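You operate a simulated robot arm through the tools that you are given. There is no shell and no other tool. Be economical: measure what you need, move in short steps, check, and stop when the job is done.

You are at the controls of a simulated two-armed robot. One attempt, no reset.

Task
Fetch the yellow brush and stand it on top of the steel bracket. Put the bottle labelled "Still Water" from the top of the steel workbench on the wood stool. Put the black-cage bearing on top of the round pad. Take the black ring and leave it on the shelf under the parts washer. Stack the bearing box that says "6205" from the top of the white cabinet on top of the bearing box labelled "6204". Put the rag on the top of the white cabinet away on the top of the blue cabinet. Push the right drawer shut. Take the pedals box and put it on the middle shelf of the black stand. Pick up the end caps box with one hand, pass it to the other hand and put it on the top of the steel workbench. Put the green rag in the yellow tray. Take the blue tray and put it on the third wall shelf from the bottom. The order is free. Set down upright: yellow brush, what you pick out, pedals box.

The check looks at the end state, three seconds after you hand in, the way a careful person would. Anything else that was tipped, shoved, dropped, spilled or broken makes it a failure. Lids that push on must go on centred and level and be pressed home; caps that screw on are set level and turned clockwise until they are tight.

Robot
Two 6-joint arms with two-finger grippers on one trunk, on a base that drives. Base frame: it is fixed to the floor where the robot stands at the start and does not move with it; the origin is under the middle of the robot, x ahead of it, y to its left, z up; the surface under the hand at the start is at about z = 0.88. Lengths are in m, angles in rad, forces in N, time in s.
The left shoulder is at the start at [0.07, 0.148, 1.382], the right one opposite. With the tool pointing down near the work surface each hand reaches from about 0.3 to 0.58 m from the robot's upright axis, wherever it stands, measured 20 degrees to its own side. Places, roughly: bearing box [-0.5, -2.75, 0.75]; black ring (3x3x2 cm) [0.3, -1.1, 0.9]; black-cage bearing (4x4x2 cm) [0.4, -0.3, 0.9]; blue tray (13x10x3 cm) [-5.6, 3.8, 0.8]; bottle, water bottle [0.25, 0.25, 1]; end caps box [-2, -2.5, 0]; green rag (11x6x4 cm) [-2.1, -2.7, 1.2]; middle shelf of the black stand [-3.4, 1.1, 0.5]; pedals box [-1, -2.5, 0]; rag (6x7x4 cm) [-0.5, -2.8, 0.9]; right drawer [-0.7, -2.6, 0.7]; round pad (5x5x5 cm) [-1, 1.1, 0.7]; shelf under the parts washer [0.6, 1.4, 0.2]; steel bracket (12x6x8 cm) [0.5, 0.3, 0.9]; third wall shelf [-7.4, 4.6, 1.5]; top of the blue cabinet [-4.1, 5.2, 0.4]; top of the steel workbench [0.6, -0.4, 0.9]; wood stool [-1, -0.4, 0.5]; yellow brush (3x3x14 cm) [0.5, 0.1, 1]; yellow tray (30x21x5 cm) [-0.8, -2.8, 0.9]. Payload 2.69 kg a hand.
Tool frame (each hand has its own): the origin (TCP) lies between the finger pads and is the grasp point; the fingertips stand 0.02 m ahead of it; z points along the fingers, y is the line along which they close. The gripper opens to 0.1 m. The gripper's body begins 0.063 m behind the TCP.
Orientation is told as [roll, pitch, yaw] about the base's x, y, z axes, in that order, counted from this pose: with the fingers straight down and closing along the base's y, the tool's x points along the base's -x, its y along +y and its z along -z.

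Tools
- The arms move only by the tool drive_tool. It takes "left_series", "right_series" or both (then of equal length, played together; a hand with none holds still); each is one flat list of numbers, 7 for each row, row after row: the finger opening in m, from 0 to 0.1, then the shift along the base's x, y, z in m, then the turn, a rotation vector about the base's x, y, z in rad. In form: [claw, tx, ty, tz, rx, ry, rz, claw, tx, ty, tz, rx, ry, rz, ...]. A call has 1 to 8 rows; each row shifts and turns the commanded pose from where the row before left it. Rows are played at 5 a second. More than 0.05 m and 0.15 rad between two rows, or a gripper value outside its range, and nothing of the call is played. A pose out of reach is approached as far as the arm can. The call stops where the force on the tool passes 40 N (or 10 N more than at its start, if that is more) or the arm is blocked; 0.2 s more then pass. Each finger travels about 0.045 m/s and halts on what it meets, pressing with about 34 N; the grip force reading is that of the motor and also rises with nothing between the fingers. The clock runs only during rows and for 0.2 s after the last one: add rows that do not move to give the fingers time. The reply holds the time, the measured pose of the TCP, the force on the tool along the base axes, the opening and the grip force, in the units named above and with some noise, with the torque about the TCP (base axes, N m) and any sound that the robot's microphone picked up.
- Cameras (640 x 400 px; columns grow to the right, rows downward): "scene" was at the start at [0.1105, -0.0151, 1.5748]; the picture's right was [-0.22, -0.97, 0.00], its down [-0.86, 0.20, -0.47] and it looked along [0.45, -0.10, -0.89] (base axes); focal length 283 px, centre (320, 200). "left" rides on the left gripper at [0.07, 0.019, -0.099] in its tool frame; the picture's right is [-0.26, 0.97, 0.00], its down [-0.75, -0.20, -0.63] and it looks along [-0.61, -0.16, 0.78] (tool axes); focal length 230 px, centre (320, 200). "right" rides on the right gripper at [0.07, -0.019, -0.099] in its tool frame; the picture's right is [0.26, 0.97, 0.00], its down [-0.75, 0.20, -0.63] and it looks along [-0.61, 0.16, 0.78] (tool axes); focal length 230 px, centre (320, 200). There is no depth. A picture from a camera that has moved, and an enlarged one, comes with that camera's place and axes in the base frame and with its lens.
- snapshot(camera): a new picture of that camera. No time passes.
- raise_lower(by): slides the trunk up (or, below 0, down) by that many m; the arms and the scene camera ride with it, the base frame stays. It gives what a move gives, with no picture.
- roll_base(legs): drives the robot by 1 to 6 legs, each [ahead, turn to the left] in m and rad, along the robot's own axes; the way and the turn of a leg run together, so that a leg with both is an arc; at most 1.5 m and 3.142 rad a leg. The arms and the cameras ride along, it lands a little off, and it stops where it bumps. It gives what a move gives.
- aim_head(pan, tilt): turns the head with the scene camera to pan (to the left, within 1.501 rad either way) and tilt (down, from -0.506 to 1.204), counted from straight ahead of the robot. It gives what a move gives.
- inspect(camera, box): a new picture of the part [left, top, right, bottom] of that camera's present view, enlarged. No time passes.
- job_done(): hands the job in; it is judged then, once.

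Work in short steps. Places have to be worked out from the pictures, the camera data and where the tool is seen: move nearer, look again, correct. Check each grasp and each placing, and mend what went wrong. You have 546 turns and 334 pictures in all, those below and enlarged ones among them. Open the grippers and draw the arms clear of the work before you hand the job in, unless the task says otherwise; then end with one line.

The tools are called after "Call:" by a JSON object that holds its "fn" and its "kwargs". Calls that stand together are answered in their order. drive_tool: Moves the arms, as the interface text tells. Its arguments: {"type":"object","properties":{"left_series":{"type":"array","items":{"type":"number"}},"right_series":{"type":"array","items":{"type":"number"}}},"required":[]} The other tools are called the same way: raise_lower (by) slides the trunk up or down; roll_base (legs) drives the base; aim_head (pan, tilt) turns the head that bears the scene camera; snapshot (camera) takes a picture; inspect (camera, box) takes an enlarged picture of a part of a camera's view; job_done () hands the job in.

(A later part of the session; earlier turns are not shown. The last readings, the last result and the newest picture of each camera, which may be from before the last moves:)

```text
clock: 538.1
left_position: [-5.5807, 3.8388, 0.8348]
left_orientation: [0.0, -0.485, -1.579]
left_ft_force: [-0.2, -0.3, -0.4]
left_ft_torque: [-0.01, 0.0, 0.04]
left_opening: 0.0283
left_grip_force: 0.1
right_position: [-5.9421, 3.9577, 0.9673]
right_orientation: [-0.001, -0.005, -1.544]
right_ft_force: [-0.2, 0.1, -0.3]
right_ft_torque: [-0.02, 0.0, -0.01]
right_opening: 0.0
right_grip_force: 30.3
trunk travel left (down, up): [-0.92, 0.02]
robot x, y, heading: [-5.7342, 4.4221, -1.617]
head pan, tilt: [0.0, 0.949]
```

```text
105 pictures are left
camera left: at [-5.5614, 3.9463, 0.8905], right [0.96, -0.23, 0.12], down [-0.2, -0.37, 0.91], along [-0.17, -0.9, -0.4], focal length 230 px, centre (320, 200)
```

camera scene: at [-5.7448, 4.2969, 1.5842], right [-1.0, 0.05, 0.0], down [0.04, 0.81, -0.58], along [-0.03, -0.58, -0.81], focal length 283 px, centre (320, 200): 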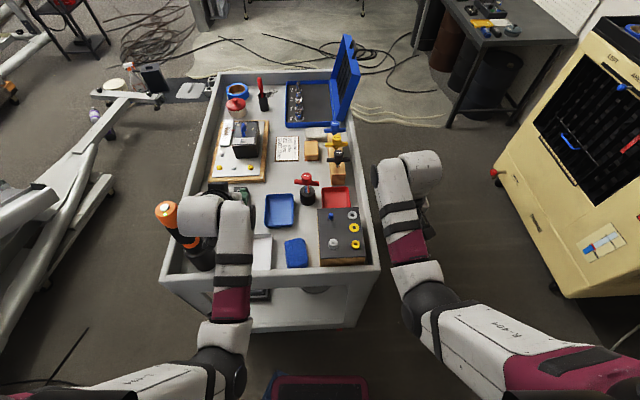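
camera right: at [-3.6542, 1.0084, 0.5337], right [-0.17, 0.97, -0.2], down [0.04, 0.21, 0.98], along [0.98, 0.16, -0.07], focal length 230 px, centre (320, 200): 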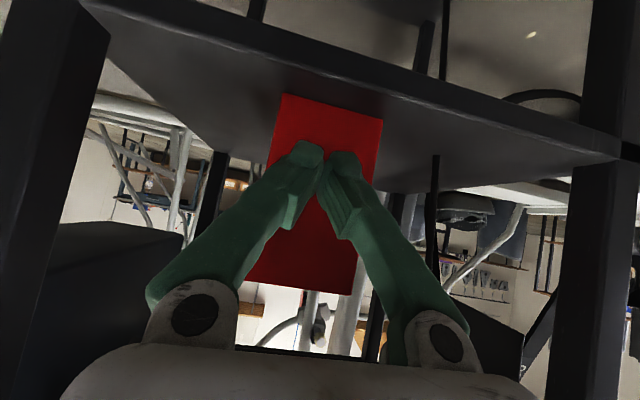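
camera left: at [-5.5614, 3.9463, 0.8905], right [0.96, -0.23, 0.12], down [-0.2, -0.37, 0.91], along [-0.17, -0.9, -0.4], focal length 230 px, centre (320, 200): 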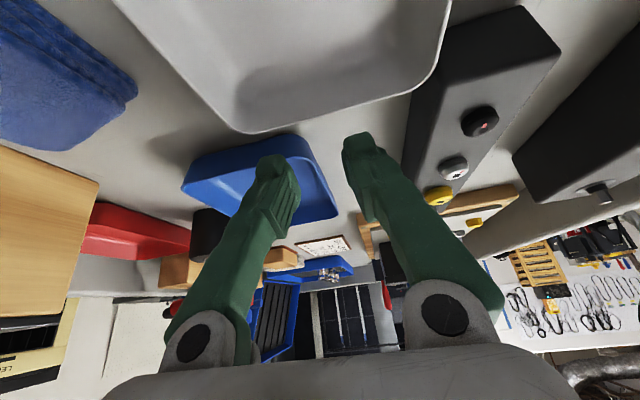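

Triangulation shows the tray rim is lower (z≈0.80) and nearer its wall spans y 3.709–3.833 at x≈-5.588. Roll ahead 0.045, shift, then lower.

Call:
{"fn": "roll_base", "kwargs": {"legs": [[0.045, 0]]}}

Call:
{"fn": "drive_tool", "kwargs": {"left_series": [0.028, -0.005, 0, 0, 0, 0, 0, 0.028, 0, 0, 0, 0, 0, 0, 0.028, 0, 0, 0, 0, 0, 0]}}

Call:
{"fn": "raise_lower", "kwargs": {"by": -0.02}}

Call:
{"fn": "snapshot", "kwargs": {"camera": "left"}}

```text
clock: 539.0
left_position: [-5.5847, 3.7899, 0.8313]
left_orientation: [0.001, -0.489, -1.578]
left_ft_force: [1.0, -0.6, -0.7]
left_ft_torque: [-0.01, 0.01, 0.02]
left_opening: 0.0278
left_grip_force: 0.1
right_position: [-5.944, 3.9158, 0.9677]
right_orientation: [-0.002, -0.008, -1.546]
right_ft_force: [0.4, -1.0, -1.2]
right_ft_torque: [0.1, 0.01, 0.01]
right_opening: 0.0
right_grip_force: 29.4
trunk travel left (down, up): [-0.92, 0.02]
robot x, y, heading: [-5.741, 4.3724, -1.624]
head pan, tilt: [0.0, 0.949]
```

```text
clock: 539.8
left_position: [-5.5893, 3.7976, 0.8361]
left_orientation: [-0.002, -0.499, -1.575]
left_ft_force: [0.1, 0.0, 0.0]
left_ft_torque: [-0.01, 0.0, 0.0]
left_opening: 0.0279
left_grip_force: 0.1
right_position: [-5.9428, 3.9241, 0.9715]
right_orientation: [-0.002, -0.019, -1.549]
right_ft_force: [-0.7, 1.1, -0.5]
right_ft_torque: [-0.04, 0.01, 0.02]
right_opening: 0.0
right_grip_force: 29.6
trunk travel left (down, up): [-0.92, 0.02]
robot x, y, heading: [-5.7386, 4.3738, -1.62]
head pan, tilt: [0.0, 0.949]
```

```text
clock: 540.5
left_position: [-5.5891, 3.7956, 0.8155]
left_orientation: [0.001, -0.496, -1.578]
left_ft_force: [-0.5, 0.3, 0.6]
left_ft_torque: [0.01, -0.03, 0.03]
left_opening: 0.0282
left_grip_force: 0.0
right_position: [-5.943, 3.9218, 0.9506]
right_orientation: [-0.001, -0.016, -1.546]
right_ft_force: [0.5, 0.2, 0.3]
right_ft_torque: [0.02, -0.02, 0.0]
right_opening: 0.0
right_grip_force: 30.1
trunk travel left (down, up): [-0.9, 0.04]
robot x, y, heading: [-5.74, 4.3775, -1.621]
head pan, tilt: [0.0, 0.949]
```

```text
104 pictures are left
camera left: at [-5.5691, 3.9026, 0.8687], right [0.96, -0.23, 0.12], down [-0.2, -0.36, 0.91], along [-0.17, -0.9, -0.39], focal length 230 px, centre (320, 200)
```

left: 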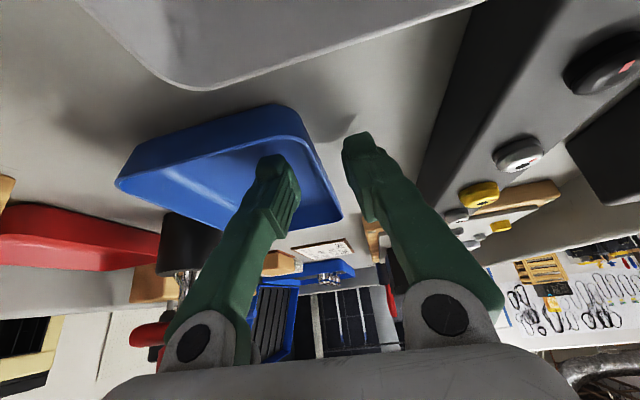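

The wall is between the fingers. Lower 14 mm and close.

Call:
{"fn": "raise_lower", "kwargs": {"by": -0.014}}

Call:
{"fn": "drive_tool", "kwargs": {"left_series": [0.0, 0, 0, 0, 0, 0, 0, 0.0, 0, 0, 0, 0, 0, 0, 0, 0, 0, 0, 0, 0, 0, 0, 0, 0, 0, 0, 0, 0]}}

Call:
{"fn": "snapshot", "kwargs": {"camera": "left"}}

```text
clock: 541.1
left_position: [-5.5903, 3.7919, 0.8094]
left_orientation: [-0.001, -0.516, -1.579]
left_ft_force: [1.2, -5.0, 33.8]
left_ft_torque: [-0.09, 0.62, -0.11]
left_opening: 0.0252
left_grip_force: 0.1
right_position: [-5.9447, 3.9241, 0.9385]
right_orientation: [0.001, -0.019, -1.547]
right_ft_force: [0.5, 0.0, 0.0]
right_ft_torque: [0.01, 0.01, 0.0]
right_opening: 0.0
right_grip_force: 29.7
trunk travel left (down, up): [-0.886, 0.054]
robot x, y, heading: [-5.7399, 4.3771, -1.621]
head pan, tilt: [0.0, 0.949]
```

```text
clock: 542.1
left_position: [-5.5898, 3.7936, 0.8076]
left_orientation: [-0.001, -0.509, -1.576]
left_ft_force: [3.7, -5.3, 31.8]
left_ft_torque: [-0.5, 0.48, 0.63]
left_opening: 0.0061
left_grip_force: 32.1
right_position: [-5.9431, 3.9251, 0.9384]
right_orientation: [-0.003, -0.02, -1.547]
right_ft_force: [-0.9, -0.8, 0.7]
right_ft_torque: [0.01, -0.01, 0.01]
right_opening: 0.0002
right_grip_force: 29.4
trunk travel left (down, up): [-0.886, 0.054]
robot x, y, heading: [-5.74, 4.373, -1.62]
head pan, tilt: [0.0, 0.949]
```

```text
103 pictures are left
camera left: at [-5.5694, 3.9019, 0.8589], right [0.96, -0.23, 0.12], down [-0.2, -0.35, 0.92], along [-0.17, -0.91, -0.38], focal length 230 px, centre (320, 200)
```

left: 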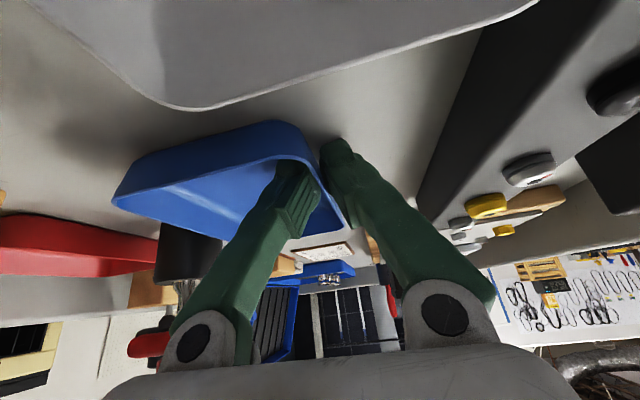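

Wall pinched (6 mm). Lift a little and check that the tray stays level.

Call:
{"fn": "raise_lower", "kwargs": {"by": 0.054}}

Call:
{"fn": "snapshot", "kwargs": {"camera": "left"}}

Call:
{"fn": "inspect", "kwargs": {"camera": "scene", "box": [180, 170, 370, 300]}}

```text
clock: 543.0
left_position: [-5.5898, 3.7945, 0.8538]
left_orientation: [-0.001, -0.493, -1.577]
left_ft_force: [0.5, -0.6, -1.5]
left_ft_torque: [0.04, -0.06, 0.02]
left_opening: 0.0062
left_grip_force: 31.9
right_position: [-5.944, 3.9208, 0.9903]
right_orientation: [-0.003, -0.014, -1.545]
right_ft_force: [1.2, -0.5, -0.3]
right_ft_torque: [0.0, -0.02, -0.01]
right_opening: 0.0
right_grip_force: 29.8
trunk travel left (down, up): [-0.94, 0.0]
robot x, y, heading: [-5.7393, 4.371, -1.62]
head pan, tilt: [0.0, 0.949]
```

```text
102 pictures are left
camera left: at [-5.5693, 3.9019, 0.9075], right [0.96, -0.23, 0.12], down [-0.2, -0.36, 0.91], along [-0.17, -0.9, -0.4], focal length 230 px, centre (320, 200)
```

left: 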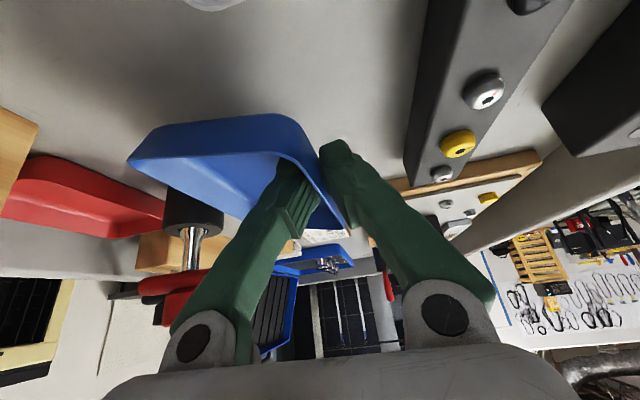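

```text
3.08 times, centred on (275, 235) of scene
camera zoom: at [-5.7472, 4.2492, 1.5841], right [-1.0, 0.05, 0.0], down [0.04, 0.81, -0.58], along [-0.03, -0.58, -0.81], focal length 870 px, centre (458, 92)
```

zoom: 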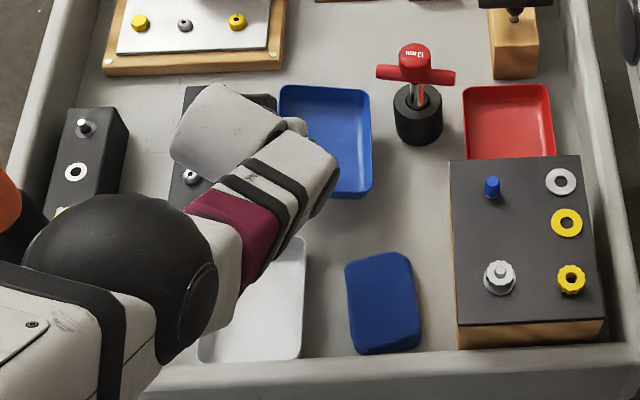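

Tray is up and level. Raise it 0.12 m with the arm, then back away.

Call:
{"fn": "drive_tool", "kwargs": {"left_series": [0, 0, 0, 0.03, 0, 0, 0, 0, 0, 0, 0.03, 0, 0, 0, 0, 0, 0, 0.03, 0, 0, 0, 0, 0, 0, 0.03, 0, 0, 0, 0, 0, 0, 0, 0, 0, 0]}}

Call:
{"fn": "roll_base", "kwargs": {"legs": [[-0.4, 0]]}}

Call:
{"fn": "snapshot", "kwargs": {"camera": "left"}}

```text
clock: 544.2
left_position: [-5.5913, 3.7942, 0.9753]
left_orientation: [0.0, -0.495, -1.578]
left_ft_force: [-0.5, -0.3, -1.7]
left_ft_torque: [0.06, -0.09, 0.01]
left_opening: 0.0061
left_grip_force: 31.9
right_position: [-5.9433, 3.921, 0.9902]
right_orientation: [-0.001, -0.014, -1.547]
right_ft_force: [0.6, -0.8, 0.7]
right_ft_torque: [-0.01, 0.01, 0.03]
right_opening: 0.0
right_grip_force: 29.3
trunk travel left (down, up): [-0.94, 0.0]
robot x, y, heading: [-5.7363, 4.3745, -1.618]
head pan, tilt: [0.0, 0.949]
```

```text
clock: 546.7
left_position: [-5.5698, 4.1978, 0.9737]
left_orientation: [0.0, -0.494, -1.575]
left_ft_force: [0.2, 0.0, -0.9]
left_ft_torque: [0.04, -0.08, -0.05]
left_opening: 0.0058
left_grip_force: 31.5
right_position: [-5.9232, 4.3229, 0.9889]
right_orientation: [-0.001, -0.012, -1.542]
right_ft_force: [0.3, -0.4, 0.1]
right_ft_torque: [0.04, 0.01, -0.03]
right_opening: 0.0001
right_grip_force: 28.6
trunk travel left (down, up): [-0.94, 0.0]
robot x, y, heading: [-5.7177, 4.7763, -1.616]
head pan, tilt: [0.0, 0.949]
```

```text
100 pictures are left
camera left: at [-5.5507, 4.3054, 1.0269], right [0.97, -0.23, 0.12], down [-0.2, -0.36, 0.91], along [-0.17, -0.9, -0.4], focal length 230 px, centre (320, 200)
```

left: 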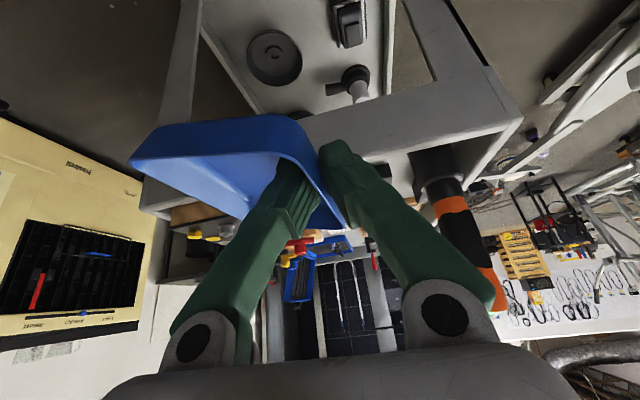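

Now test raising the tray: move the left hand up step by step here in free space.

Call:
{"fn": "drive_tool", "kwargs": {"left_series": [0, 0, 0, 0.04, 0, 0, 0, 0, 0, 0, 0.04, 0, 0, 0, 0, 0, 0, 0.04, 0, 0, 0, 0, 0, 0, 0.04, 0, 0, 0, 0, 0, 0, 0.04, 0, 0, 0, 0, 0, 0, 0.04, 0, 0, 0, 0, 0, 0, 0.04, 0, 0, 0, 0, 0, 0, 0, 0, 0, 0]}}

```text
clock: 548.5
left_position: [-5.5754, 4.1747, 1.237]
left_orientation: [0.001, -0.495, -1.573]
left_ft_force: [-0.3, 0.1, -1.4]
left_ft_torque: [0.05, -0.04, -0.01]
left_opening: 0.0063
left_grip_force: 31.3
left hand out of reach, approached as far as the arm can: row 6, 7
right_position: [-5.9226, 4.3247, 0.9906]
right_orientation: [-0.002, -0.014, -1.544]
right_ft_force: [-0.6, 0.0, -0.7]
right_ft_torque: [0.03, -0.01, 0.0]
right_opening: 0.0001
right_grip_force: 29.8
trunk travel left (down, up): [-0.94, 0.0]
robot x, y, heading: [-5.7163, 4.7807, -1.616]
head pan, tilt: [0.0, 0.949]
```

Reach with this tilt ends at z≈1.24, so I'll set the tray on the second wall shelf (z≈1.15) first, regrasp it with a near-horizontal hand, then lift it to the third. Drive to the shelf.

Call:
{"fn": "roll_base", "kwargs": {"legs": [[0, -1.89], [0.55, 0], [0, 0.37]]}}

Call:
{"fn": "aim_head", "kwargs": {"pan": 0, "tilt": 0.4}}

Call:
{"fn": "snapshot", "kwargs": {"camera": "scene"}}

Call:
{"fn": "snapshot", "kwargs": {"camera": "left"}}

```text
clock: 557.4
left_position: [-6.8192, 4.82, 1.2362]
left_orientation: [0.002, -0.495, -3.113]
left_ft_force: [-0.1, 0.3, -1.0]
left_ft_torque: [-0.07, -0.04, 0.02]
left_opening: 0.006
left_grip_force: 31.4
right_position: [-6.6805, 5.1722, 0.9906]
right_orientation: [0.0, -0.015, -3.082]
right_ft_force: [1.4, 0.8, -0.1]
right_ft_torque: [-0.02, -0.01, 0.03]
right_opening: 0.0002
right_grip_force: 29.4
trunk travel left (down, up): [-0.94, 0.0]
robot x, y, heading: [-6.2247, 4.9843, 3.128]
head pan, tilt: [0.0, 0.949]
```

```text
clock: 558.4
left_position: [-6.8196, 4.8172, 1.2357]
left_orientation: [-0.001, -0.497, -3.113]
left_ft_force: [-0.6, 0.0, -0.9]
left_ft_torque: [-0.05, -0.04, -0.02]
left_opening: 0.0062
left_grip_force: 31.7
right_position: [-6.6813, 5.1704, 0.9898]
right_orientation: [0.0, -0.013, -3.082]
right_ft_force: [-0.2, 0.4, -0.6]
right_ft_torque: [0.02, 0.0, 0.01]
right_opening: 0.0001
right_grip_force: 29.8
trunk travel left (down, up): [-0.94, 0.0]
robot x, y, heading: [-6.223, 4.9846, 3.127]
head pan, tilt: [0.0, 0.4]
```

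```text
99 pictures are left
camera scene: at [-6.366, 4.9822, 1.6307], right [0.01, 1.0, 0.0], down [0.39, 0.0, -0.92], along [-0.92, 0.01, -0.39], focal length 283 px, centre (320, 200)
```

scene: 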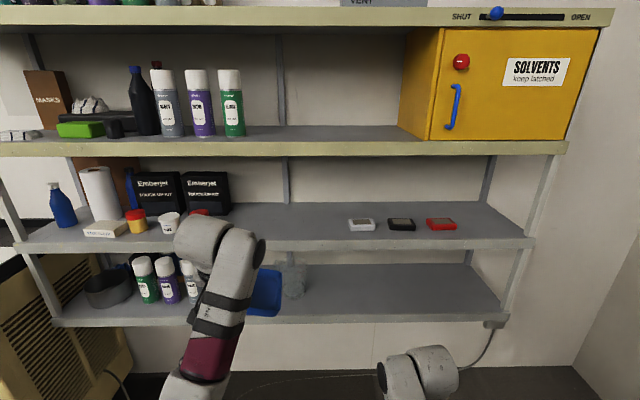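

```text
98 pictures are left
camera left: at [-6.7091, 4.8019, 1.2897], right [-0.2, -0.97, 0.12], down [-0.37, 0.19, 0.91], along [-0.91, 0.14, -0.39], focal length 230 px, centre (320, 200)
```

left: 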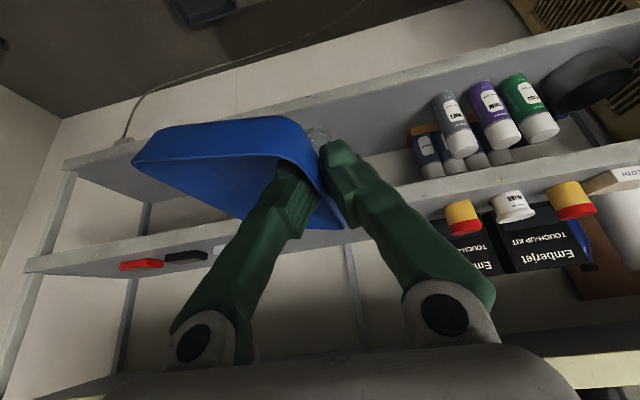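

Shelf 2 has a free stretch y 4.66–5.06. Lower the tray to z≈1.205 and roll toward the shelf.

Call:
{"fn": "drive_tool", "kwargs": {"left_series": [0, 0, 0, -0.015, 0, 0, 0, 0, 0, 0, -0.015, 0, 0, 0, 0, 0, 0, 0, 0, 0, 0]}}

Call:
{"fn": "roll_base", "kwargs": {"legs": [[0.22, 0]]}}

Call:
{"fn": "drive_tool", "kwargs": {"left_series": [0, 0, 0, 0, 0, 0, 0, 0, 0, 0, 0, 0, 0, 0, 0, 0, 0, 0, 0, 0, 0]}}

Call:
{"fn": "snapshot", "kwargs": {"camera": "scene"}}

Call:
{"fn": "snapshot", "kwargs": {"camera": "left"}}

```text
clock: 559.1
left_position: [-6.8171, 4.8182, 1.2065]
left_orientation: [0.0, -0.495, -3.112]
left_ft_force: [-0.6, 0.3, -2.1]
left_ft_torque: [-0.03, -0.05, 0.0]
left_opening: 0.006
left_grip_force: 31.9
right_position: [-6.6808, 5.1702, 0.9911]
right_orientation: [-0.002, -0.013, -3.082]
right_ft_force: [-0.4, -0.6, 0.1]
right_ft_torque: [-0.04, 0.01, 0.02]
right_opening: 0.0001
right_grip_force: 29.5
trunk travel left (down, up): [-0.94, 0.0]
robot x, y, heading: [-6.2185, 4.9852, 3.129]
head pan, tilt: [0.0, 0.4]
```

```text
clock: 560.8
left_position: [-7.0222, 4.8209, 1.2099]
left_orientation: [0.001, -0.503, -3.113]
left_ft_force: [0.3, 0.6, -1.2]
left_ft_torque: [-0.05, -0.04, 0.01]
left_opening: 0.0061
left_grip_force: 31.1
right_position: [-6.8876, 5.1746, 0.9933]
right_orientation: [-0.003, -0.02, -3.082]
right_ft_force: [-0.1, 0.7, 0.3]
right_ft_torque: [-0.03, 0.07, 0.01]
right_opening: 0.0
right_grip_force: 29.8
trunk travel left (down, up): [-0.94, 0.0]
robot x, y, heading: [-6.4279, 4.9833, 3.126]
head pan, tilt: [0.0, 0.4]
```

```text
clock: 561.6
left_position: [-7.0275, 4.8208, 1.2063]
left_orientation: [0.0, -0.494, -3.113]
left_ft_force: [0.1, 0.0, -2.0]
left_ft_torque: [-0.04, -0.07, 0.03]
left_opening: 0.006
left_grip_force: 32.1
right_position: [-6.8922, 5.1736, 0.9903]
right_orientation: [-0.001, -0.014, -3.082]
right_ft_force: [1.0, -0.3, -0.3]
right_ft_torque: [0.0, 0.01, 0.01]
right_opening: 0.0001
right_grip_force: 29.1
trunk travel left (down, up): [-0.94, 0.0]
robot x, y, heading: [-6.429, 4.9846, 3.13]
head pan, tilt: [0.0, 0.4]
```

```text
97 pictures are left
camera scene: at [-6.5768, 4.9859, 1.6309], right [0.01, 1.0, 0.0], down [0.39, -0.01, -0.92], along [-0.92, 0.01, -0.39], focal length 283 px, centre (320, 200)
```

scene: 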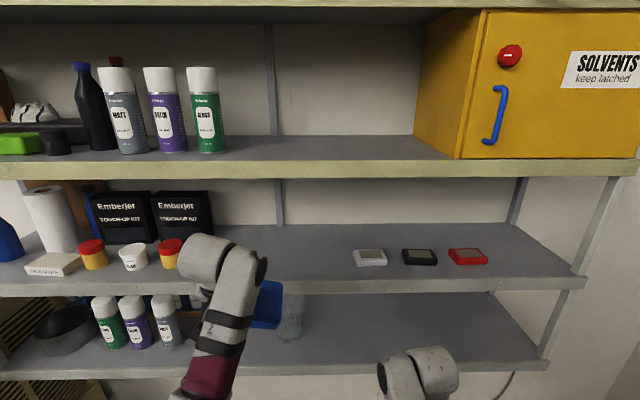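

```text
96 pictures are left
camera left: at [-6.9181, 4.8059, 1.2599], right [-0.2, -0.97, 0.12], down [-0.37, 0.19, 0.91], along [-0.91, 0.14, -0.39], focal length 230 px, centre (320, 200)
```

left: 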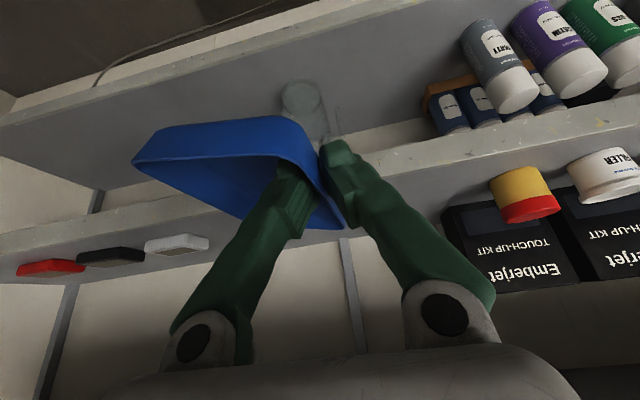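

Call:
{"fn": "inspect", "kwargs": {"camera": "scene", "box": [200, 130, 420, 310]}}

Call:
{"fn": "inspect", "kwargs": {"camera": "left", "box": [100, 80, 400, 280]}}

```text
2.22 times, centred on (310, 220) of scene
camera zoom: at [-6.5768, 4.9859, 1.6309], right [0.01, 1.0, 0.0], down [0.39, -0.01, -0.92], along [-0.92, 0.01, -0.39], focal length 628 px, centre (342, 156)
```

zoom: 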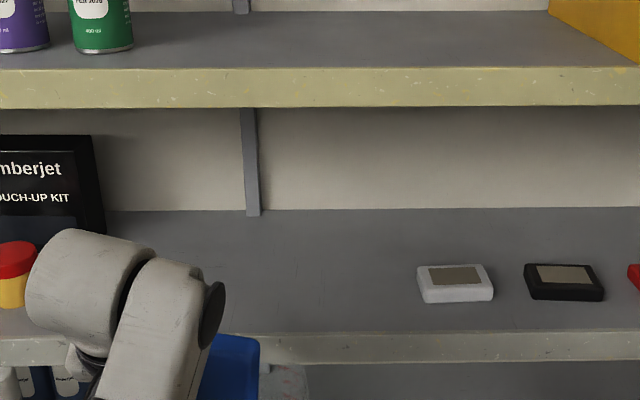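

```text
2.00 times, centred on (250, 180) of left
camera zoom: at [-6.9181, 4.8059, 1.2599], right [-0.2, -0.97, 0.12], down [-0.37, 0.19, 0.91], along [-0.91, 0.14, -0.39], focal length 460 px, centre (460, 240)
```

zoom: 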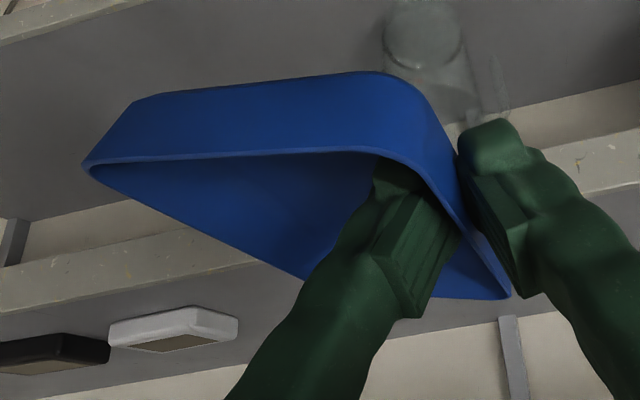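

Refined: shelf 2 edge x≈-7.22, z≈1.116; shelf 3 z≈1.46. Lower to z≈1.175 and roll ahead.

Call:
{"fn": "drive_tool", "kwargs": {"left_series": [0, 0, 0, -0.015, 0, 0, 0, 0, 0, 0, -0.015, 0, 0, 0, 0, 0, 0, 0, 0, 0, 0]}}

Call:
{"fn": "roll_base", "kwargs": {"legs": [[0.14, 0]]}}

Call:
{"fn": "drive_tool", "kwargs": {"left_series": [0, 0, 0, 0, 0, 0, 0, 0, 0, 0, 0, 0, 0, 0, 0, 0, 0, 0, 0, 0, 0]}}

Call:
{"fn": "inspect", "kwargs": {"camera": "left", "box": [100, 80, 400, 280]}}

Call:
{"fn": "inspect", "kwargs": {"camera": "scene", "box": [200, 130, 420, 330]}}

```text
clock: 562.4
left_position: [-7.0284, 4.8225, 1.1753]
left_orientation: [0.0, -0.495, -3.114]
left_ft_force: [-0.5, 0.5, -2.4]
left_ft_torque: [-0.08, -0.05, 0.0]
left_opening: 0.0058
left_grip_force: 31.7
right_position: [-6.892, 5.1741, 0.991]
right_orientation: [-0.002, -0.014, -3.081]
right_ft_force: [-0.5, 0.1, 0.4]
right_ft_torque: [0.0, 0.0, -0.02]
right_opening: 0.0
right_grip_force: 29.2
trunk travel left (down, up): [-0.94, 0.0]
robot x, y, heading: [-6.433, 4.9857, 3.126]
head pan, tilt: [0.0, 0.4]
```

```text
clock: 563.7
left_position: [-7.1567, 4.8229, 1.178]
left_orientation: [-0.003, -0.502, -3.11]
left_ft_force: [-2.1, -0.4, -2.1]
left_ft_torque: [-0.08, -0.16, 0.02]
left_opening: 0.0058
left_grip_force: 31.5
right_position: [-7.0222, 5.175, 0.9921]
right_orientation: [0.001, -0.019, -3.085]
right_ft_force: [-1.2, -0.2, -1.9]
right_ft_torque: [0.01, -0.13, 0.03]
right_opening: 0.0001
right_grip_force: 29.3
trunk travel left (down, up): [-0.94, 0.0]
robot x, y, heading: [-6.5665, 4.9842, 3.126]
head pan, tilt: [0.0, 0.4]
```

```text
clock: 564.5
left_position: [-7.1446, 4.8243, 1.1844]
left_orientation: [-0.006, -0.512, -3.11]
left_ft_force: [0.3, 0.5, -1.0]
left_ft_torque: [-0.03, -0.04, 0.01]
left_opening: 0.0061
left_grip_force: 31.1
right_position: [-7.0105, 5.1756, 0.9956]
right_orientation: [0.0, -0.029, -3.085]
right_ft_force: [-0.8, 0.5, 0.1]
right_ft_torque: [0.01, 0.02, 0.01]
right_opening: 0.0001
right_grip_force: 29.1
trunk travel left (down, up): [-0.94, 0.0]
robot x, y, heading: [-6.568, 4.9881, 3.129]
head pan, tilt: [0.0, 0.4]
```

```text
2.00 times, centred on (250, 180) of left
camera zoom: at [-7.0339, 4.8078, 1.2358], right [-0.2, -0.97, 0.12], down [-0.35, 0.19, 0.92], along [-0.92, 0.14, -0.38], focal length 460 px, centre (460, 240)
```

zoom: 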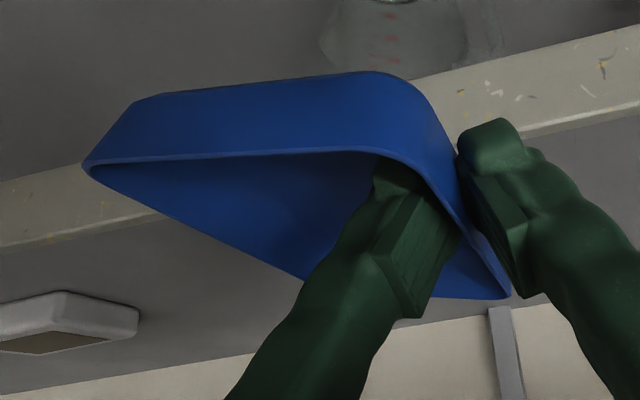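

```text
2.00 times, centred on (310, 230) of scene
camera zoom: at [-6.7101, 4.9878, 1.6312], right [0.01, 1.0, 0.0], down [0.39, -0.01, -0.92], along [-0.92, 0.01, -0.39], focal length 566 px, centre (340, 140)
```

zoom: 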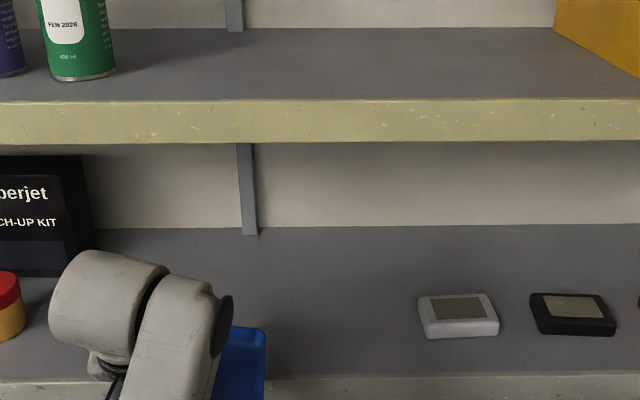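

Edge estimate x≈-7.19±0.03, z≈1.13. Advance 0.065 more and view from the left camera.

Call:
{"fn": "roll_base", "kwargs": {"legs": [[0.065, 0]]}}

Call:
{"fn": "drive_tool", "kwargs": {"left_series": [0, 0, 0, -0.015, 0, 0, 0, 0, 0, 0, -0.01, 0, 0, 0, 0, 0, 0, 0, 0, 0, 0]}}

Call:
{"fn": "snapshot", "kwargs": {"camera": "left"}}

Call:
{"fn": "inspect", "kwargs": {"camera": "scene", "box": [180, 180, 420, 380]}}

```text
clock: 566.1
left_position: [-7.1872, 4.8231, 1.1844]
left_orientation: [-0.011, -0.512, -3.105]
left_ft_force: [-2.2, -0.2, -1.5]
left_ft_torque: [-0.05, -0.11, 0.02]
left_opening: 0.0061
left_grip_force: 31.3
right_position: [-7.0573, 5.1831, 0.9972]
right_orientation: [-0.012, -0.036, -3.101]
right_ft_force: [-0.1, 0.1, -1.0]
right_ft_torque: [0.01, -0.12, -0.03]
right_opening: 0.0
right_grip_force: 29.1
trunk travel left (down, up): [-0.94, 0.0]
robot x, y, heading: [-6.6339, 4.9901, 3.126]
head pan, tilt: [0.0, 0.4]
stopped in leg 1: the robot was blocked; the commanded pose is now the measured one
```

```text
clock: 566.9
left_position: [-7.1847, 4.8223, 1.1638]
left_orientation: [-0.009, -0.517, -3.102]
left_ft_force: [-0.1, 0.8, -2.3]
left_ft_torque: [-0.05, -0.05, 0.01]
left_opening: 0.0059
left_grip_force: 31.8
right_position: [-7.056, 5.1829, 0.9994]
right_orientation: [-0.011, -0.043, -3.101]
right_ft_force: [0.3, -0.2, 0.0]
right_ft_torque: [-0.01, -0.02, -0.03]
right_opening: 0.0001
right_grip_force: 29.4
trunk travel left (down, up): [-0.94, 0.0]
robot x, y, heading: [-6.6379, 4.9891, 3.13]
head pan, tilt: [0.0, 0.4]
```

```text
91 pictures are left
camera left: at [-7.0745, 4.8071, 1.2147], right [-0.19, -0.97, 0.12], down [-0.35, 0.18, 0.92], along [-0.92, 0.13, -0.37], focal length 230 px, centre (320, 200)
```

left: 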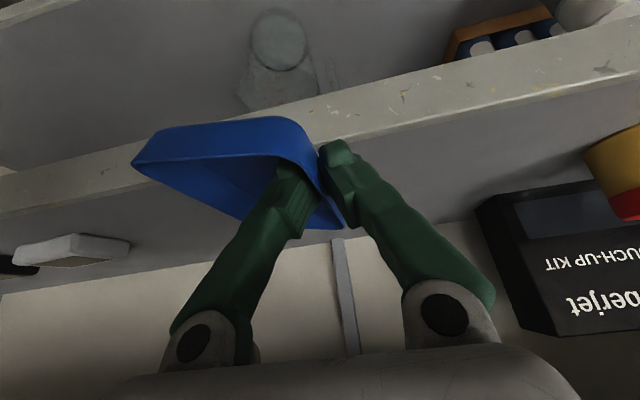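

```text
2.00 times, centred on (300, 280) of scene
camera zoom: at [-6.7866, 4.9889, 1.6302], right [0.02, 1.0, 0.0], down [0.39, -0.01, -0.92], along [-0.92, 0.01, -0.39], focal length 566 px, centre (360, 40)
```

zoom: 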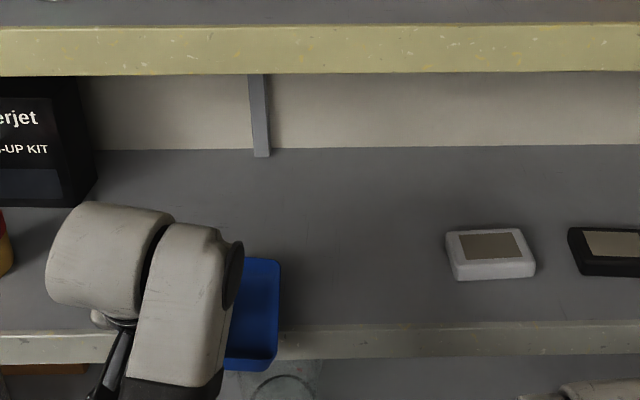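

The right hand may be nearing the shelf; retract it first, then advance the last 5 cm.

Call:
{"fn": "drive_tool", "kwargs": {"right_series": [0, 0.03, 0, -0.02, 0, -0.02, 0, 0, 0.03, 0, -0.02, 0, -0.02, 0, 0, 0.02, 0, -0.02, 0, 0, 0, 0, 0, 0, 0, 0, 0, 0], "left_series": [0, 0, 0, 0, 0, -0.01, 0, 0, 0, 0, 0, 0, -0.01, 0, 0, 0, 0, 0, 0, 0, 0, 0, 0, 0, 0, 0, 0, 0]}}

Call:
{"fn": "roll_base", "kwargs": {"legs": [[0.05, 0]]}}

Call:
{"fn": "drive_tool", "kwargs": {"left_series": [0, 0, 0, 0, 0, 0, 0, 0, 0, 0, 0, 0, 0, 0, 0, 0, 0, 0, 0, 0, 0]}}

Call:
{"fn": "inspect", "kwargs": {"camera": "scene", "box": [180, 200, 420, 400]}}

```text
clock: 568.1
left_position: [-7.1811, 4.8226, 1.1664]
left_orientation: [-0.008, -0.499, -3.103]
left_ft_force: [0.2, -0.2, -2.3]
left_ft_torque: [-0.04, -0.05, 0.02]
left_opening: 0.0059
left_grip_force: 31.6
right_position: [-6.9763, 5.22, 0.9462]
right_orientation: [-0.089, -0.014, -3.098]
right_ft_force: [0.0, -0.2, 0.3]
right_ft_torque: [-0.01, -0.03, 0.02]
right_opening: 0.0003
right_grip_force: 30.4
trunk travel left (down, up): [-0.94, 0.0]
robot x, y, heading: [-6.63, 4.986, 3.13]
head pan, tilt: [0.0, 0.4]
stopped in row 4 (right hand): the arm was blocked; the commanded pose is now the measured one
```

```text
clock: 569.0
left_position: [-7.2222, 4.826, 1.1691]
left_orientation: [-0.009, -0.505, -3.103]
left_ft_force: [-0.8, 0.5, -2.4]
left_ft_torque: [-0.07, -0.1, 0.06]
left_opening: 0.006
left_grip_force: 30.9
right_position: [-7.0198, 5.2243, 0.9468]
right_orientation: [-0.096, -0.016, -3.102]
right_ft_force: [0.7, -0.5, -1.8]
right_ft_torque: [0.06, 0.07, -0.04]
right_opening: 0.0
right_grip_force: 29.5
trunk travel left (down, up): [-0.94, 0.0]
robot x, y, heading: [-6.6824, 4.9845, 3.128]
head pan, tilt: [0.0, 0.4]
```

```text
clock: 569.8
left_position: [-7.2189, 4.8254, 1.172]
left_orientation: [-0.01, -0.509, -3.104]
left_ft_force: [0.6, 0.1, -1.1]
left_ft_torque: [-0.1, 0.01, 0.01]
left_opening: 0.0061
left_grip_force: 31.9
right_position: [-7.0167, 5.2243, 0.9478]
right_orientation: [-0.098, -0.022, -3.101]
right_ft_force: [-0.2, 0.3, 1.1]
right_ft_torque: [0.0, 0.05, 0.01]
right_opening: 0.0
right_grip_force: 29.9
trunk travel left (down, up): [-0.94, 0.0]
robot x, y, heading: [-6.6855, 4.9883, 3.125]
head pan, tilt: [0.0, 0.4]
```

```text
2.00 times, centred on (300, 300) of scene
camera zoom: at [-6.8248, 4.99, 1.6315], right [0.02, 1.0, 0.0], down [0.39, -0.01, -0.92], along [-0.92, 0.02, -0.39], focal length 566 px, centre (360, 0)
```

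zoom: 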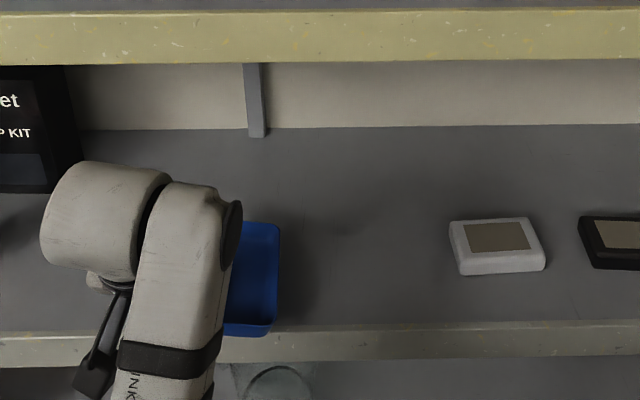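

Move 2.5 cm further in with the arm and lower to contact.

Call:
{"fn": "drive_tool", "kwargs": {"left_series": [0, -0.013, 0, 0, 0, 0, 0, 0, -0.012, 0, -0.01, 0, 0, 0, 0, 0, 0, -0.01, 0, 0, 0, 0, 0, 0, -0.008, 0, 0, 0, 0, 0, 0, 0, 0, 0, 0]}}

Call:
{"fn": "snapshot", "kwargs": {"camera": "left"}}

```text
clock: 571.0
left_position: [-7.2485, 4.8263, 1.1437]
left_orientation: [-0.011, -0.512, -3.103]
left_ft_force: [-4.7, -2.3, 18.8]
left_ft_torque: [0.11, -0.64, 0.02]
left_opening: 0.0058
left_grip_force: 31.6
right_position: [-7.0199, 5.2262, 0.9479]
right_orientation: [-0.096, -0.02, -3.101]
right_ft_force: [0.1, -0.5, 0.8]
right_ft_torque: [0.03, 0.0, 0.02]
right_opening: 0.0
right_grip_force: 29.6
trunk travel left (down, up): [-0.94, 0.0]
robot x, y, heading: [-6.6817, 4.9878, 3.12]
head pan, tilt: [0.0, 0.4]
```

```text
88 pictures are left
camera left: at [-7.1373, 4.8094, 1.1948], right [-0.19, -0.97, 0.12], down [-0.35, 0.18, 0.92], along [-0.92, 0.14, -0.38], focal length 230 px, centre (320, 200)
```

left: 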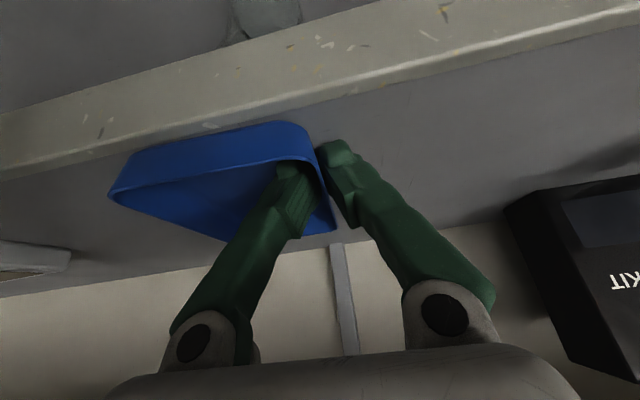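

The tray rests on shelf 2. Release, raise the fingers out, and back off to test the reach at the third shelf's height with a larger tilt.

Call:
{"fn": "drive_tool", "kwargs": {"left_series": [0.012, 0, 0, 0.002, 0, 0, 0, 0.022, 0, 0, 0.002, 0, 0, 0, 0.028, 0, 0, 0, 0, 0, 0, 0.028, 0.003, 0, 0.02, 0, 0, 0, 0.028, 0.005, 0, 0.025, 0, 0, 0, 0.028, 0.02, 0, 0.01, 0, 0, 0, 0.028, 0, 0, 0, 0, 0, 0]}}

Call:
{"fn": "snapshot", "kwargs": {"camera": "left"}}

```text
clock: 572.6
left_position: [-7.233, 4.8294, 1.1825]
left_orientation: [-0.01, -0.505, -3.103]
left_ft_force: [0.1, 0.1, -0.2]
left_ft_torque: [0.02, 0.03, 0.02]
left_opening: 0.028
left_grip_force: 0.1
left hand out of reach, approached as far as the arm can: row 6
right_position: [-7.0205, 5.225, 0.9465]
right_orientation: [-0.099, -0.016, -3.101]
right_ft_force: [-0.5, -0.3, 0.5]
right_ft_torque: [0.01, -0.03, -0.01]
right_opening: 0.0
right_grip_force: 29.7
trunk travel left (down, up): [-0.94, 0.0]
robot x, y, heading: [-6.6871, 4.9859, 3.129]
head pan, tilt: [0.0, 0.4]
```

```text
87 pictures are left
camera left: at [-7.1224, 4.8123, 1.2349], right [-0.19, -0.97, 0.12], down [-0.36, 0.18, 0.92], along [-0.91, 0.14, -0.38], focal length 230 px, centre (320, 200)
```

left: 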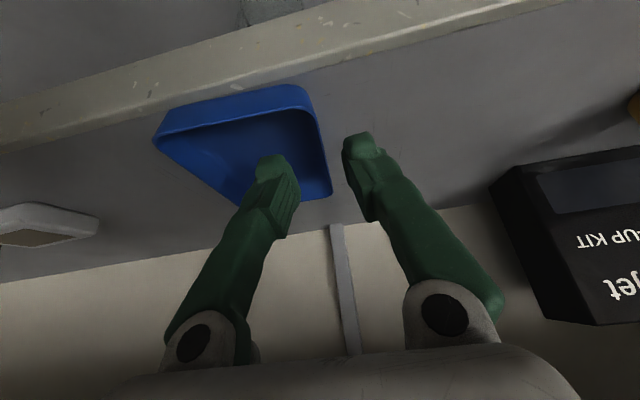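

Tray is on shelf 2. Back up 0.25, tilt the hand to ~1.1 rad, and test rising to z≈1.5.

Call:
{"fn": "roll_base", "kwargs": {"legs": [[-0.25, 0]]}}

Call:
{"fn": "drive_tool", "kwargs": {"left_series": [0.028, 0, 0, 0.01, 0.001, 0.08, 0, 0.028, 0, 0, 0.01, 0.001, 0.08, 0, 0.028, 0, 0, 0.01, 0.001, 0.08, 0, 0.028, 0, 0, 0.01, 0.001, 0.08, 0, 0.028, 0, 0, 0.01, 0.001, 0.08, 0, 0.028, 0, 0, 0.01, 0.001, 0.08, 0, 0.028, 0, 0, 0.01, 0.001, 0.08, 0, 0.028, 0, 0, 0.01, 0.001, 0.04, 0]}}

Call:
{"fn": "drive_tool", "kwargs": {"left_series": [0.028, 0, 0, 0.03, 0, 0, 0, 0.028, 0, 0, 0.04, 0, 0, 0, 0.028, 0, 0, 0.04, 0, 0, 0, 0.028, 0, 0, 0.04, 0, 0, 0, 0.028, 0, 0, 0.04, 0, 0, 0, 0.028, 0, 0, 0.04, 0, 0, 0, 0.028, 0, 0, 0.02, 0, 0, 0, 0.028, 0, 0, 0, 0, 0, 0]}}

```text
clock: 574.5
left_position: [-6.9803, 4.8192, 1.1814]
left_orientation: [-0.011, -0.504, -3.093]
left_ft_force: [0.0, 0.2, 0.0]
left_ft_torque: [-0.01, -0.01, -0.01]
left_opening: 0.0281
left_grip_force: 0.0
right_position: [-6.7733, 5.2192, 0.9457]
right_orientation: [-0.098, -0.013, -3.092]
right_ft_force: [-0.5, -0.2, 0.2]
right_ft_torque: [-0.03, -0.01, -0.02]
right_opening: 0.0
right_grip_force: 29.5
trunk travel left (down, up): [-0.94, 0.0]
robot x, y, heading: [-6.4327, 4.9849, 3.136]
head pan, tilt: [0.0, 0.4]
```

```text
clock: 576.2
left_position: [-6.9836, 4.8039, 1.2743]
left_orientation: [0.021, -1.136, -3.107]
left_ft_force: [0.3, -0.1, 0.1]
left_ft_torque: [0.01, 0.0, -0.01]
left_opening: 0.028
left_grip_force: 0.0
right_position: [-6.7694, 5.22, 0.9477]
right_orientation: [-0.097, -0.019, -3.093]
right_ft_force: [0.2, 0.2, 0.1]
right_ft_torque: [-0.01, 0.01, -0.01]
right_opening: 0.0
right_grip_force: 29.1
trunk travel left (down, up): [-0.94, 0.0]
robot x, y, heading: [-6.4298, 4.9862, 3.137]
head pan, tilt: [0.0, 0.4]
```

```text
clock: 578.0
left_position: [-7.0209, 4.8366, 1.4866]
left_orientation: [-0.09, -1.106, -3.036]
left_ft_force: [0.2, 0.9, 0.0]
left_ft_torque: [0.03, -0.02, 0.02]
left_opening: 0.028
left_grip_force: 0.2
left hand out of reach, approached as far as the arm can: row 4, 5, 6, 7
right_position: [-6.7698, 5.2197, 0.9462]
right_orientation: [-0.098, -0.019, -3.094]
right_ft_force: [0.8, 0.7, 0.2]
right_ft_torque: [0.0, 0.0, 0.0]
right_opening: 0.0001
right_grip_force: 29.6
trunk travel left (down, up): [-0.94, 0.0]
robot x, y, heading: [-6.4322, 4.983, 3.139]
head pan, tilt: [0.0, 0.4]
```

z≈1.487 is reached with tilt 1.1. Test a little further out and higher.

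Call:
{"fn": "drive_tool", "kwargs": {"left_series": [0.028, -0.02, 0, 0.01, 0, 0.02, 0, 0.028, -0.02, 0, 0.01, 0, 0.02, 0, 0.028, -0.02, 0, 0.01, 0, 0.02, 0, 0.028, -0.01, 0, 0.01, 0.01, 0.02, 0, 0.028, 0, 0, 0, 0, 0, 0]}}

```text
clock: 579.2
left_position: [-7.0923, 4.8334, 1.5295]
left_orientation: [-0.138, -1.182, -2.992]
left_ft_force: [-0.3, 0.5, -0.1]
left_ft_torque: [0.03, -0.01, -0.02]
left_opening: 0.028
left_grip_force: 0.2
right_position: [-6.7698, 5.2197, 0.9472]
right_orientation: [-0.097, -0.019, -3.094]
right_ft_force: [-0.2, -0.2, -0.1]
right_ft_torque: [0.01, -0.02, -0.02]
right_opening: 0.0003
right_grip_force: 30.1
trunk travel left (down, up): [-0.94, 0.0]
robot x, y, heading: [-6.4368, 4.9877, 3.132]
head pan, tilt: [0.0, 0.4]
```

Reach is fine further out. Go back down in front of shelf 2 with the 1.1 tilt, level the closing axis.

Call:
{"fn": "drive_tool", "kwargs": {"left_series": [0.028, 0.01, 0, -0.04, -0.026, -0.02, 0, 0.028, 0.01, 0, -0.04, -0.026, -0.02, 0, 0.028, 0, 0, -0.04, 0, -0.02, 0, 0.028, 0, 0, -0.04, 0, -0.02, 0, 0.028, 0, 0, -0.04, 0, 0, 0, 0.028, 0, 0, -0.04, 0, 0, 0, 0.028, 0, 0, -0.04, 0, 0, 0, 0.028, 0, -0.005, -0.03, 0, 0, 0]}}

Call:
{"fn": "snapshot", "kwargs": {"camera": "left"}}

```text
clock: 581.0
left_position: [-7.0716, 4.829, 1.2176]
left_orientation: [0.005, -1.107, -3.121]
left_ft_force: [0.1, -0.8, -0.4]
left_ft_torque: [0.02, 0.0, 0.01]
left_opening: 0.0279
left_grip_force: 0.1
right_position: [-6.7691, 5.219, 0.9466]
right_orientation: [-0.098, -0.018, -3.092]
right_ft_force: [0.6, 0.3, 1.0]
right_ft_torque: [-0.01, 0.03, -0.01]
right_opening: 0.0
right_grip_force: 29.4
trunk travel left (down, up): [-0.94, 0.0]
robot x, y, heading: [-6.4334, 4.9854, 3.133]
head pan, tilt: [0.0, 0.4]
```

```text
86 pictures are left
camera left: at [-6.951, 4.8125, 1.2003], right [-0.09, -0.97, 0.23], down [0.22, 0.21, 0.95], along [-0.97, 0.14, 0.2], focal length 230 px, centre (320, 200)
```

left: 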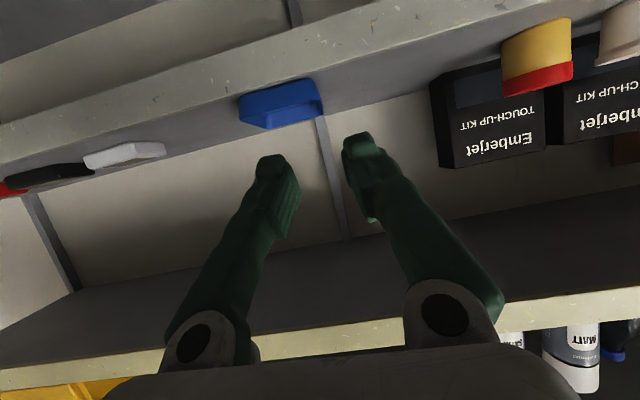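

Approach over the tray's near wall: z to 1.187, roll ahead 0.15.

Call:
{"fn": "drive_tool", "kwargs": {"left_series": [0.028, 0, 0, -0.015, 0, 0, 0, 0.028, 0, 0, -0.015, 0, 0, 0, 0.028, 0, 0, 0, 0, 0, 0]}}

Call:
{"fn": "roll_base", "kwargs": {"legs": [[0.14, 0]]}}

Call:
{"fn": "drive_tool", "kwargs": {"left_series": [0.028, 0, 0, 0, 0, 0, 0, 0.028, 0, 0, 0, 0, 0, 0, 0.028, 0, 0, 0, 0, 0, 0]}}

Call:
{"fn": "snapshot", "kwargs": {"camera": "left"}}

Call:
{"fn": "inspect", "kwargs": {"camera": "scene", "box": [180, 180, 420, 380]}}

```text
clock: 581.9
left_position: [-7.0721, 4.83, 1.1887]
left_orientation: [0.005, -1.107, -3.122]
left_ft_force: [-0.6, -0.6, 0.3]
left_ft_torque: [0.06, 0.02, -0.03]
left_opening: 0.0281
left_grip_force: 0.1
right_position: [-6.7697, 5.2193, 0.9468]
right_orientation: [-0.096, -0.018, -3.091]
right_ft_force: [-0.5, 0.0, -0.2]
right_ft_torque: [0.02, 0.0, -0.01]
right_opening: 0.0
right_grip_force: 29.4
trunk travel left (down, up): [-0.94, 0.0]
robot x, y, heading: [-6.4334, 4.9851, 3.131]
head pan, tilt: [0.0, 0.4]
```

```text
clock: 583.2
left_position: [-7.204, 4.833, 1.1927]
left_orientation: [0.004, -1.113, -3.122]
left_ft_force: [0.7, 1.4, -0.2]
left_ft_torque: [0.01, 0.01, -0.04]
left_opening: 0.0282
left_grip_force: 0.0
right_position: [-6.9026, 5.2205, 0.9484]
right_orientation: [-0.096, -0.021, -3.097]
right_ft_force: [0.3, -0.4, -0.9]
right_ft_torque: [-0.02, 0.06, -0.01]
right_opening: 0.0001
right_grip_force: 29.1
trunk travel left (down, up): [-0.94, 0.0]
robot x, y, heading: [-6.5753, 4.9858, 3.132]
head pan, tilt: [0.0, 0.4]
```

```text
clock: 584.0
left_position: [-7.2107, 4.8326, 1.1891]
left_orientation: [0.006, -1.106, -3.122]
left_ft_force: [0.1, 0.3, 0.1]
left_ft_torque: [-0.01, -0.01, 0.02]
left_opening: 0.0278
left_grip_force: 0.1
right_position: [-6.9069, 5.2209, 0.9474]
right_orientation: [-0.098, -0.015, -3.093]
right_ft_force: [0.3, 0.3, 0.6]
right_ft_torque: [-0.04, -0.02, -0.01]
right_opening: 0.0
right_grip_force: 30.2
trunk travel left (down, up): [-0.94, 0.0]
robot x, y, heading: [-6.569, 4.9829, 3.134]
head pan, tilt: [0.0, 0.4]
```

```text
85 pictures are left
camera left: at [-7.0901, 4.8159, 1.1709], right [-0.09, -0.97, 0.23], down [0.22, 0.21, 0.95], along [-0.97, 0.14, 0.2], focal length 230 px, centre (320, 200)
```

left: 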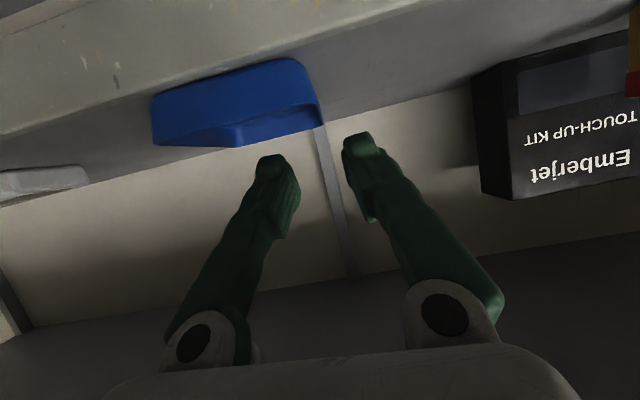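

```text
2.00 times, centred on (300, 280) of scene
camera zoom: at [-6.717, 4.987, 1.6308], right [0.01, 1.0, 0.0], down [0.39, 0.0, -0.92], along [-0.92, 0.01, -0.39], focal length 566 px, centre (360, 40)
```

zoom: 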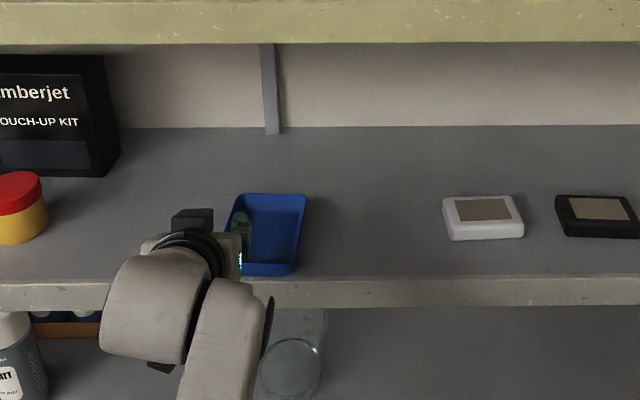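

Wall y≈4.83, near end x≈-7.195. Move in 2.5 cm and lower to pinch height.

Call:
{"fn": "drive_tool", "kwargs": {"left_series": [0.028, -0.013, -0.001, 0, 0, 0, 0, 0.028, -0.013, -0.001, 0, 0, 0, 0, 0.028, 0, 0, -0.015, 0, 0, 0, 0.028, 0, 0, -0.012, 0, 0, 0, 0.028, 0, 0, -0.008, 0, 0, 0, 0.028, 0, 0, 0, 0, 0, 0]}}

Call:
{"fn": "snapshot", "kwargs": {"camera": "left"}}

```text
clock: 585.4
left_position: [-7.2356, 4.8291, 1.1543]
left_orientation: [0.005, -1.106, -3.122]
left_ft_force: [0.3, 0.1, 0.1]
left_ft_torque: [0.0, 0.0, -0.01]
left_opening: 0.0277
left_grip_force: 0.1
right_position: [-6.9063, 5.221, 0.9467]
right_orientation: [-0.098, -0.014, -3.093]
right_ft_force: [-0.3, -0.2, 0.6]
right_ft_torque: [0.03, -0.02, 0.02]
right_opening: 0.0001
right_grip_force: 29.7
trunk travel left (down, up): [-0.94, 0.0]
robot x, y, heading: [-6.5682, 4.9864, 3.131]
head pan, tilt: [0.0, 0.4]
```

```text
83 pictures are left
camera left: at [-7.116, 4.813, 1.1368], right [-0.09, -0.97, 0.23], down [0.22, 0.21, 0.95], along [-0.97, 0.14, 0.2], focal length 230 px, centre (320, 200)
```

left: 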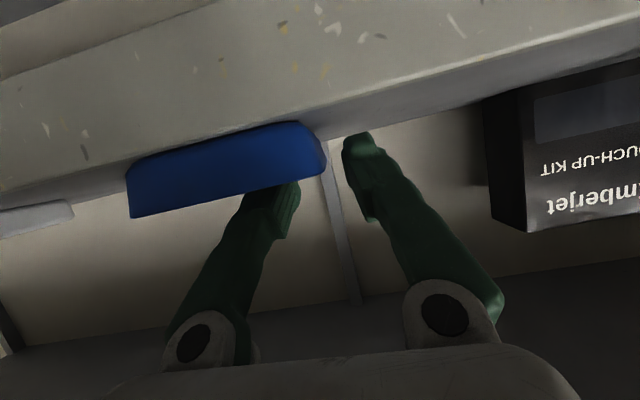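

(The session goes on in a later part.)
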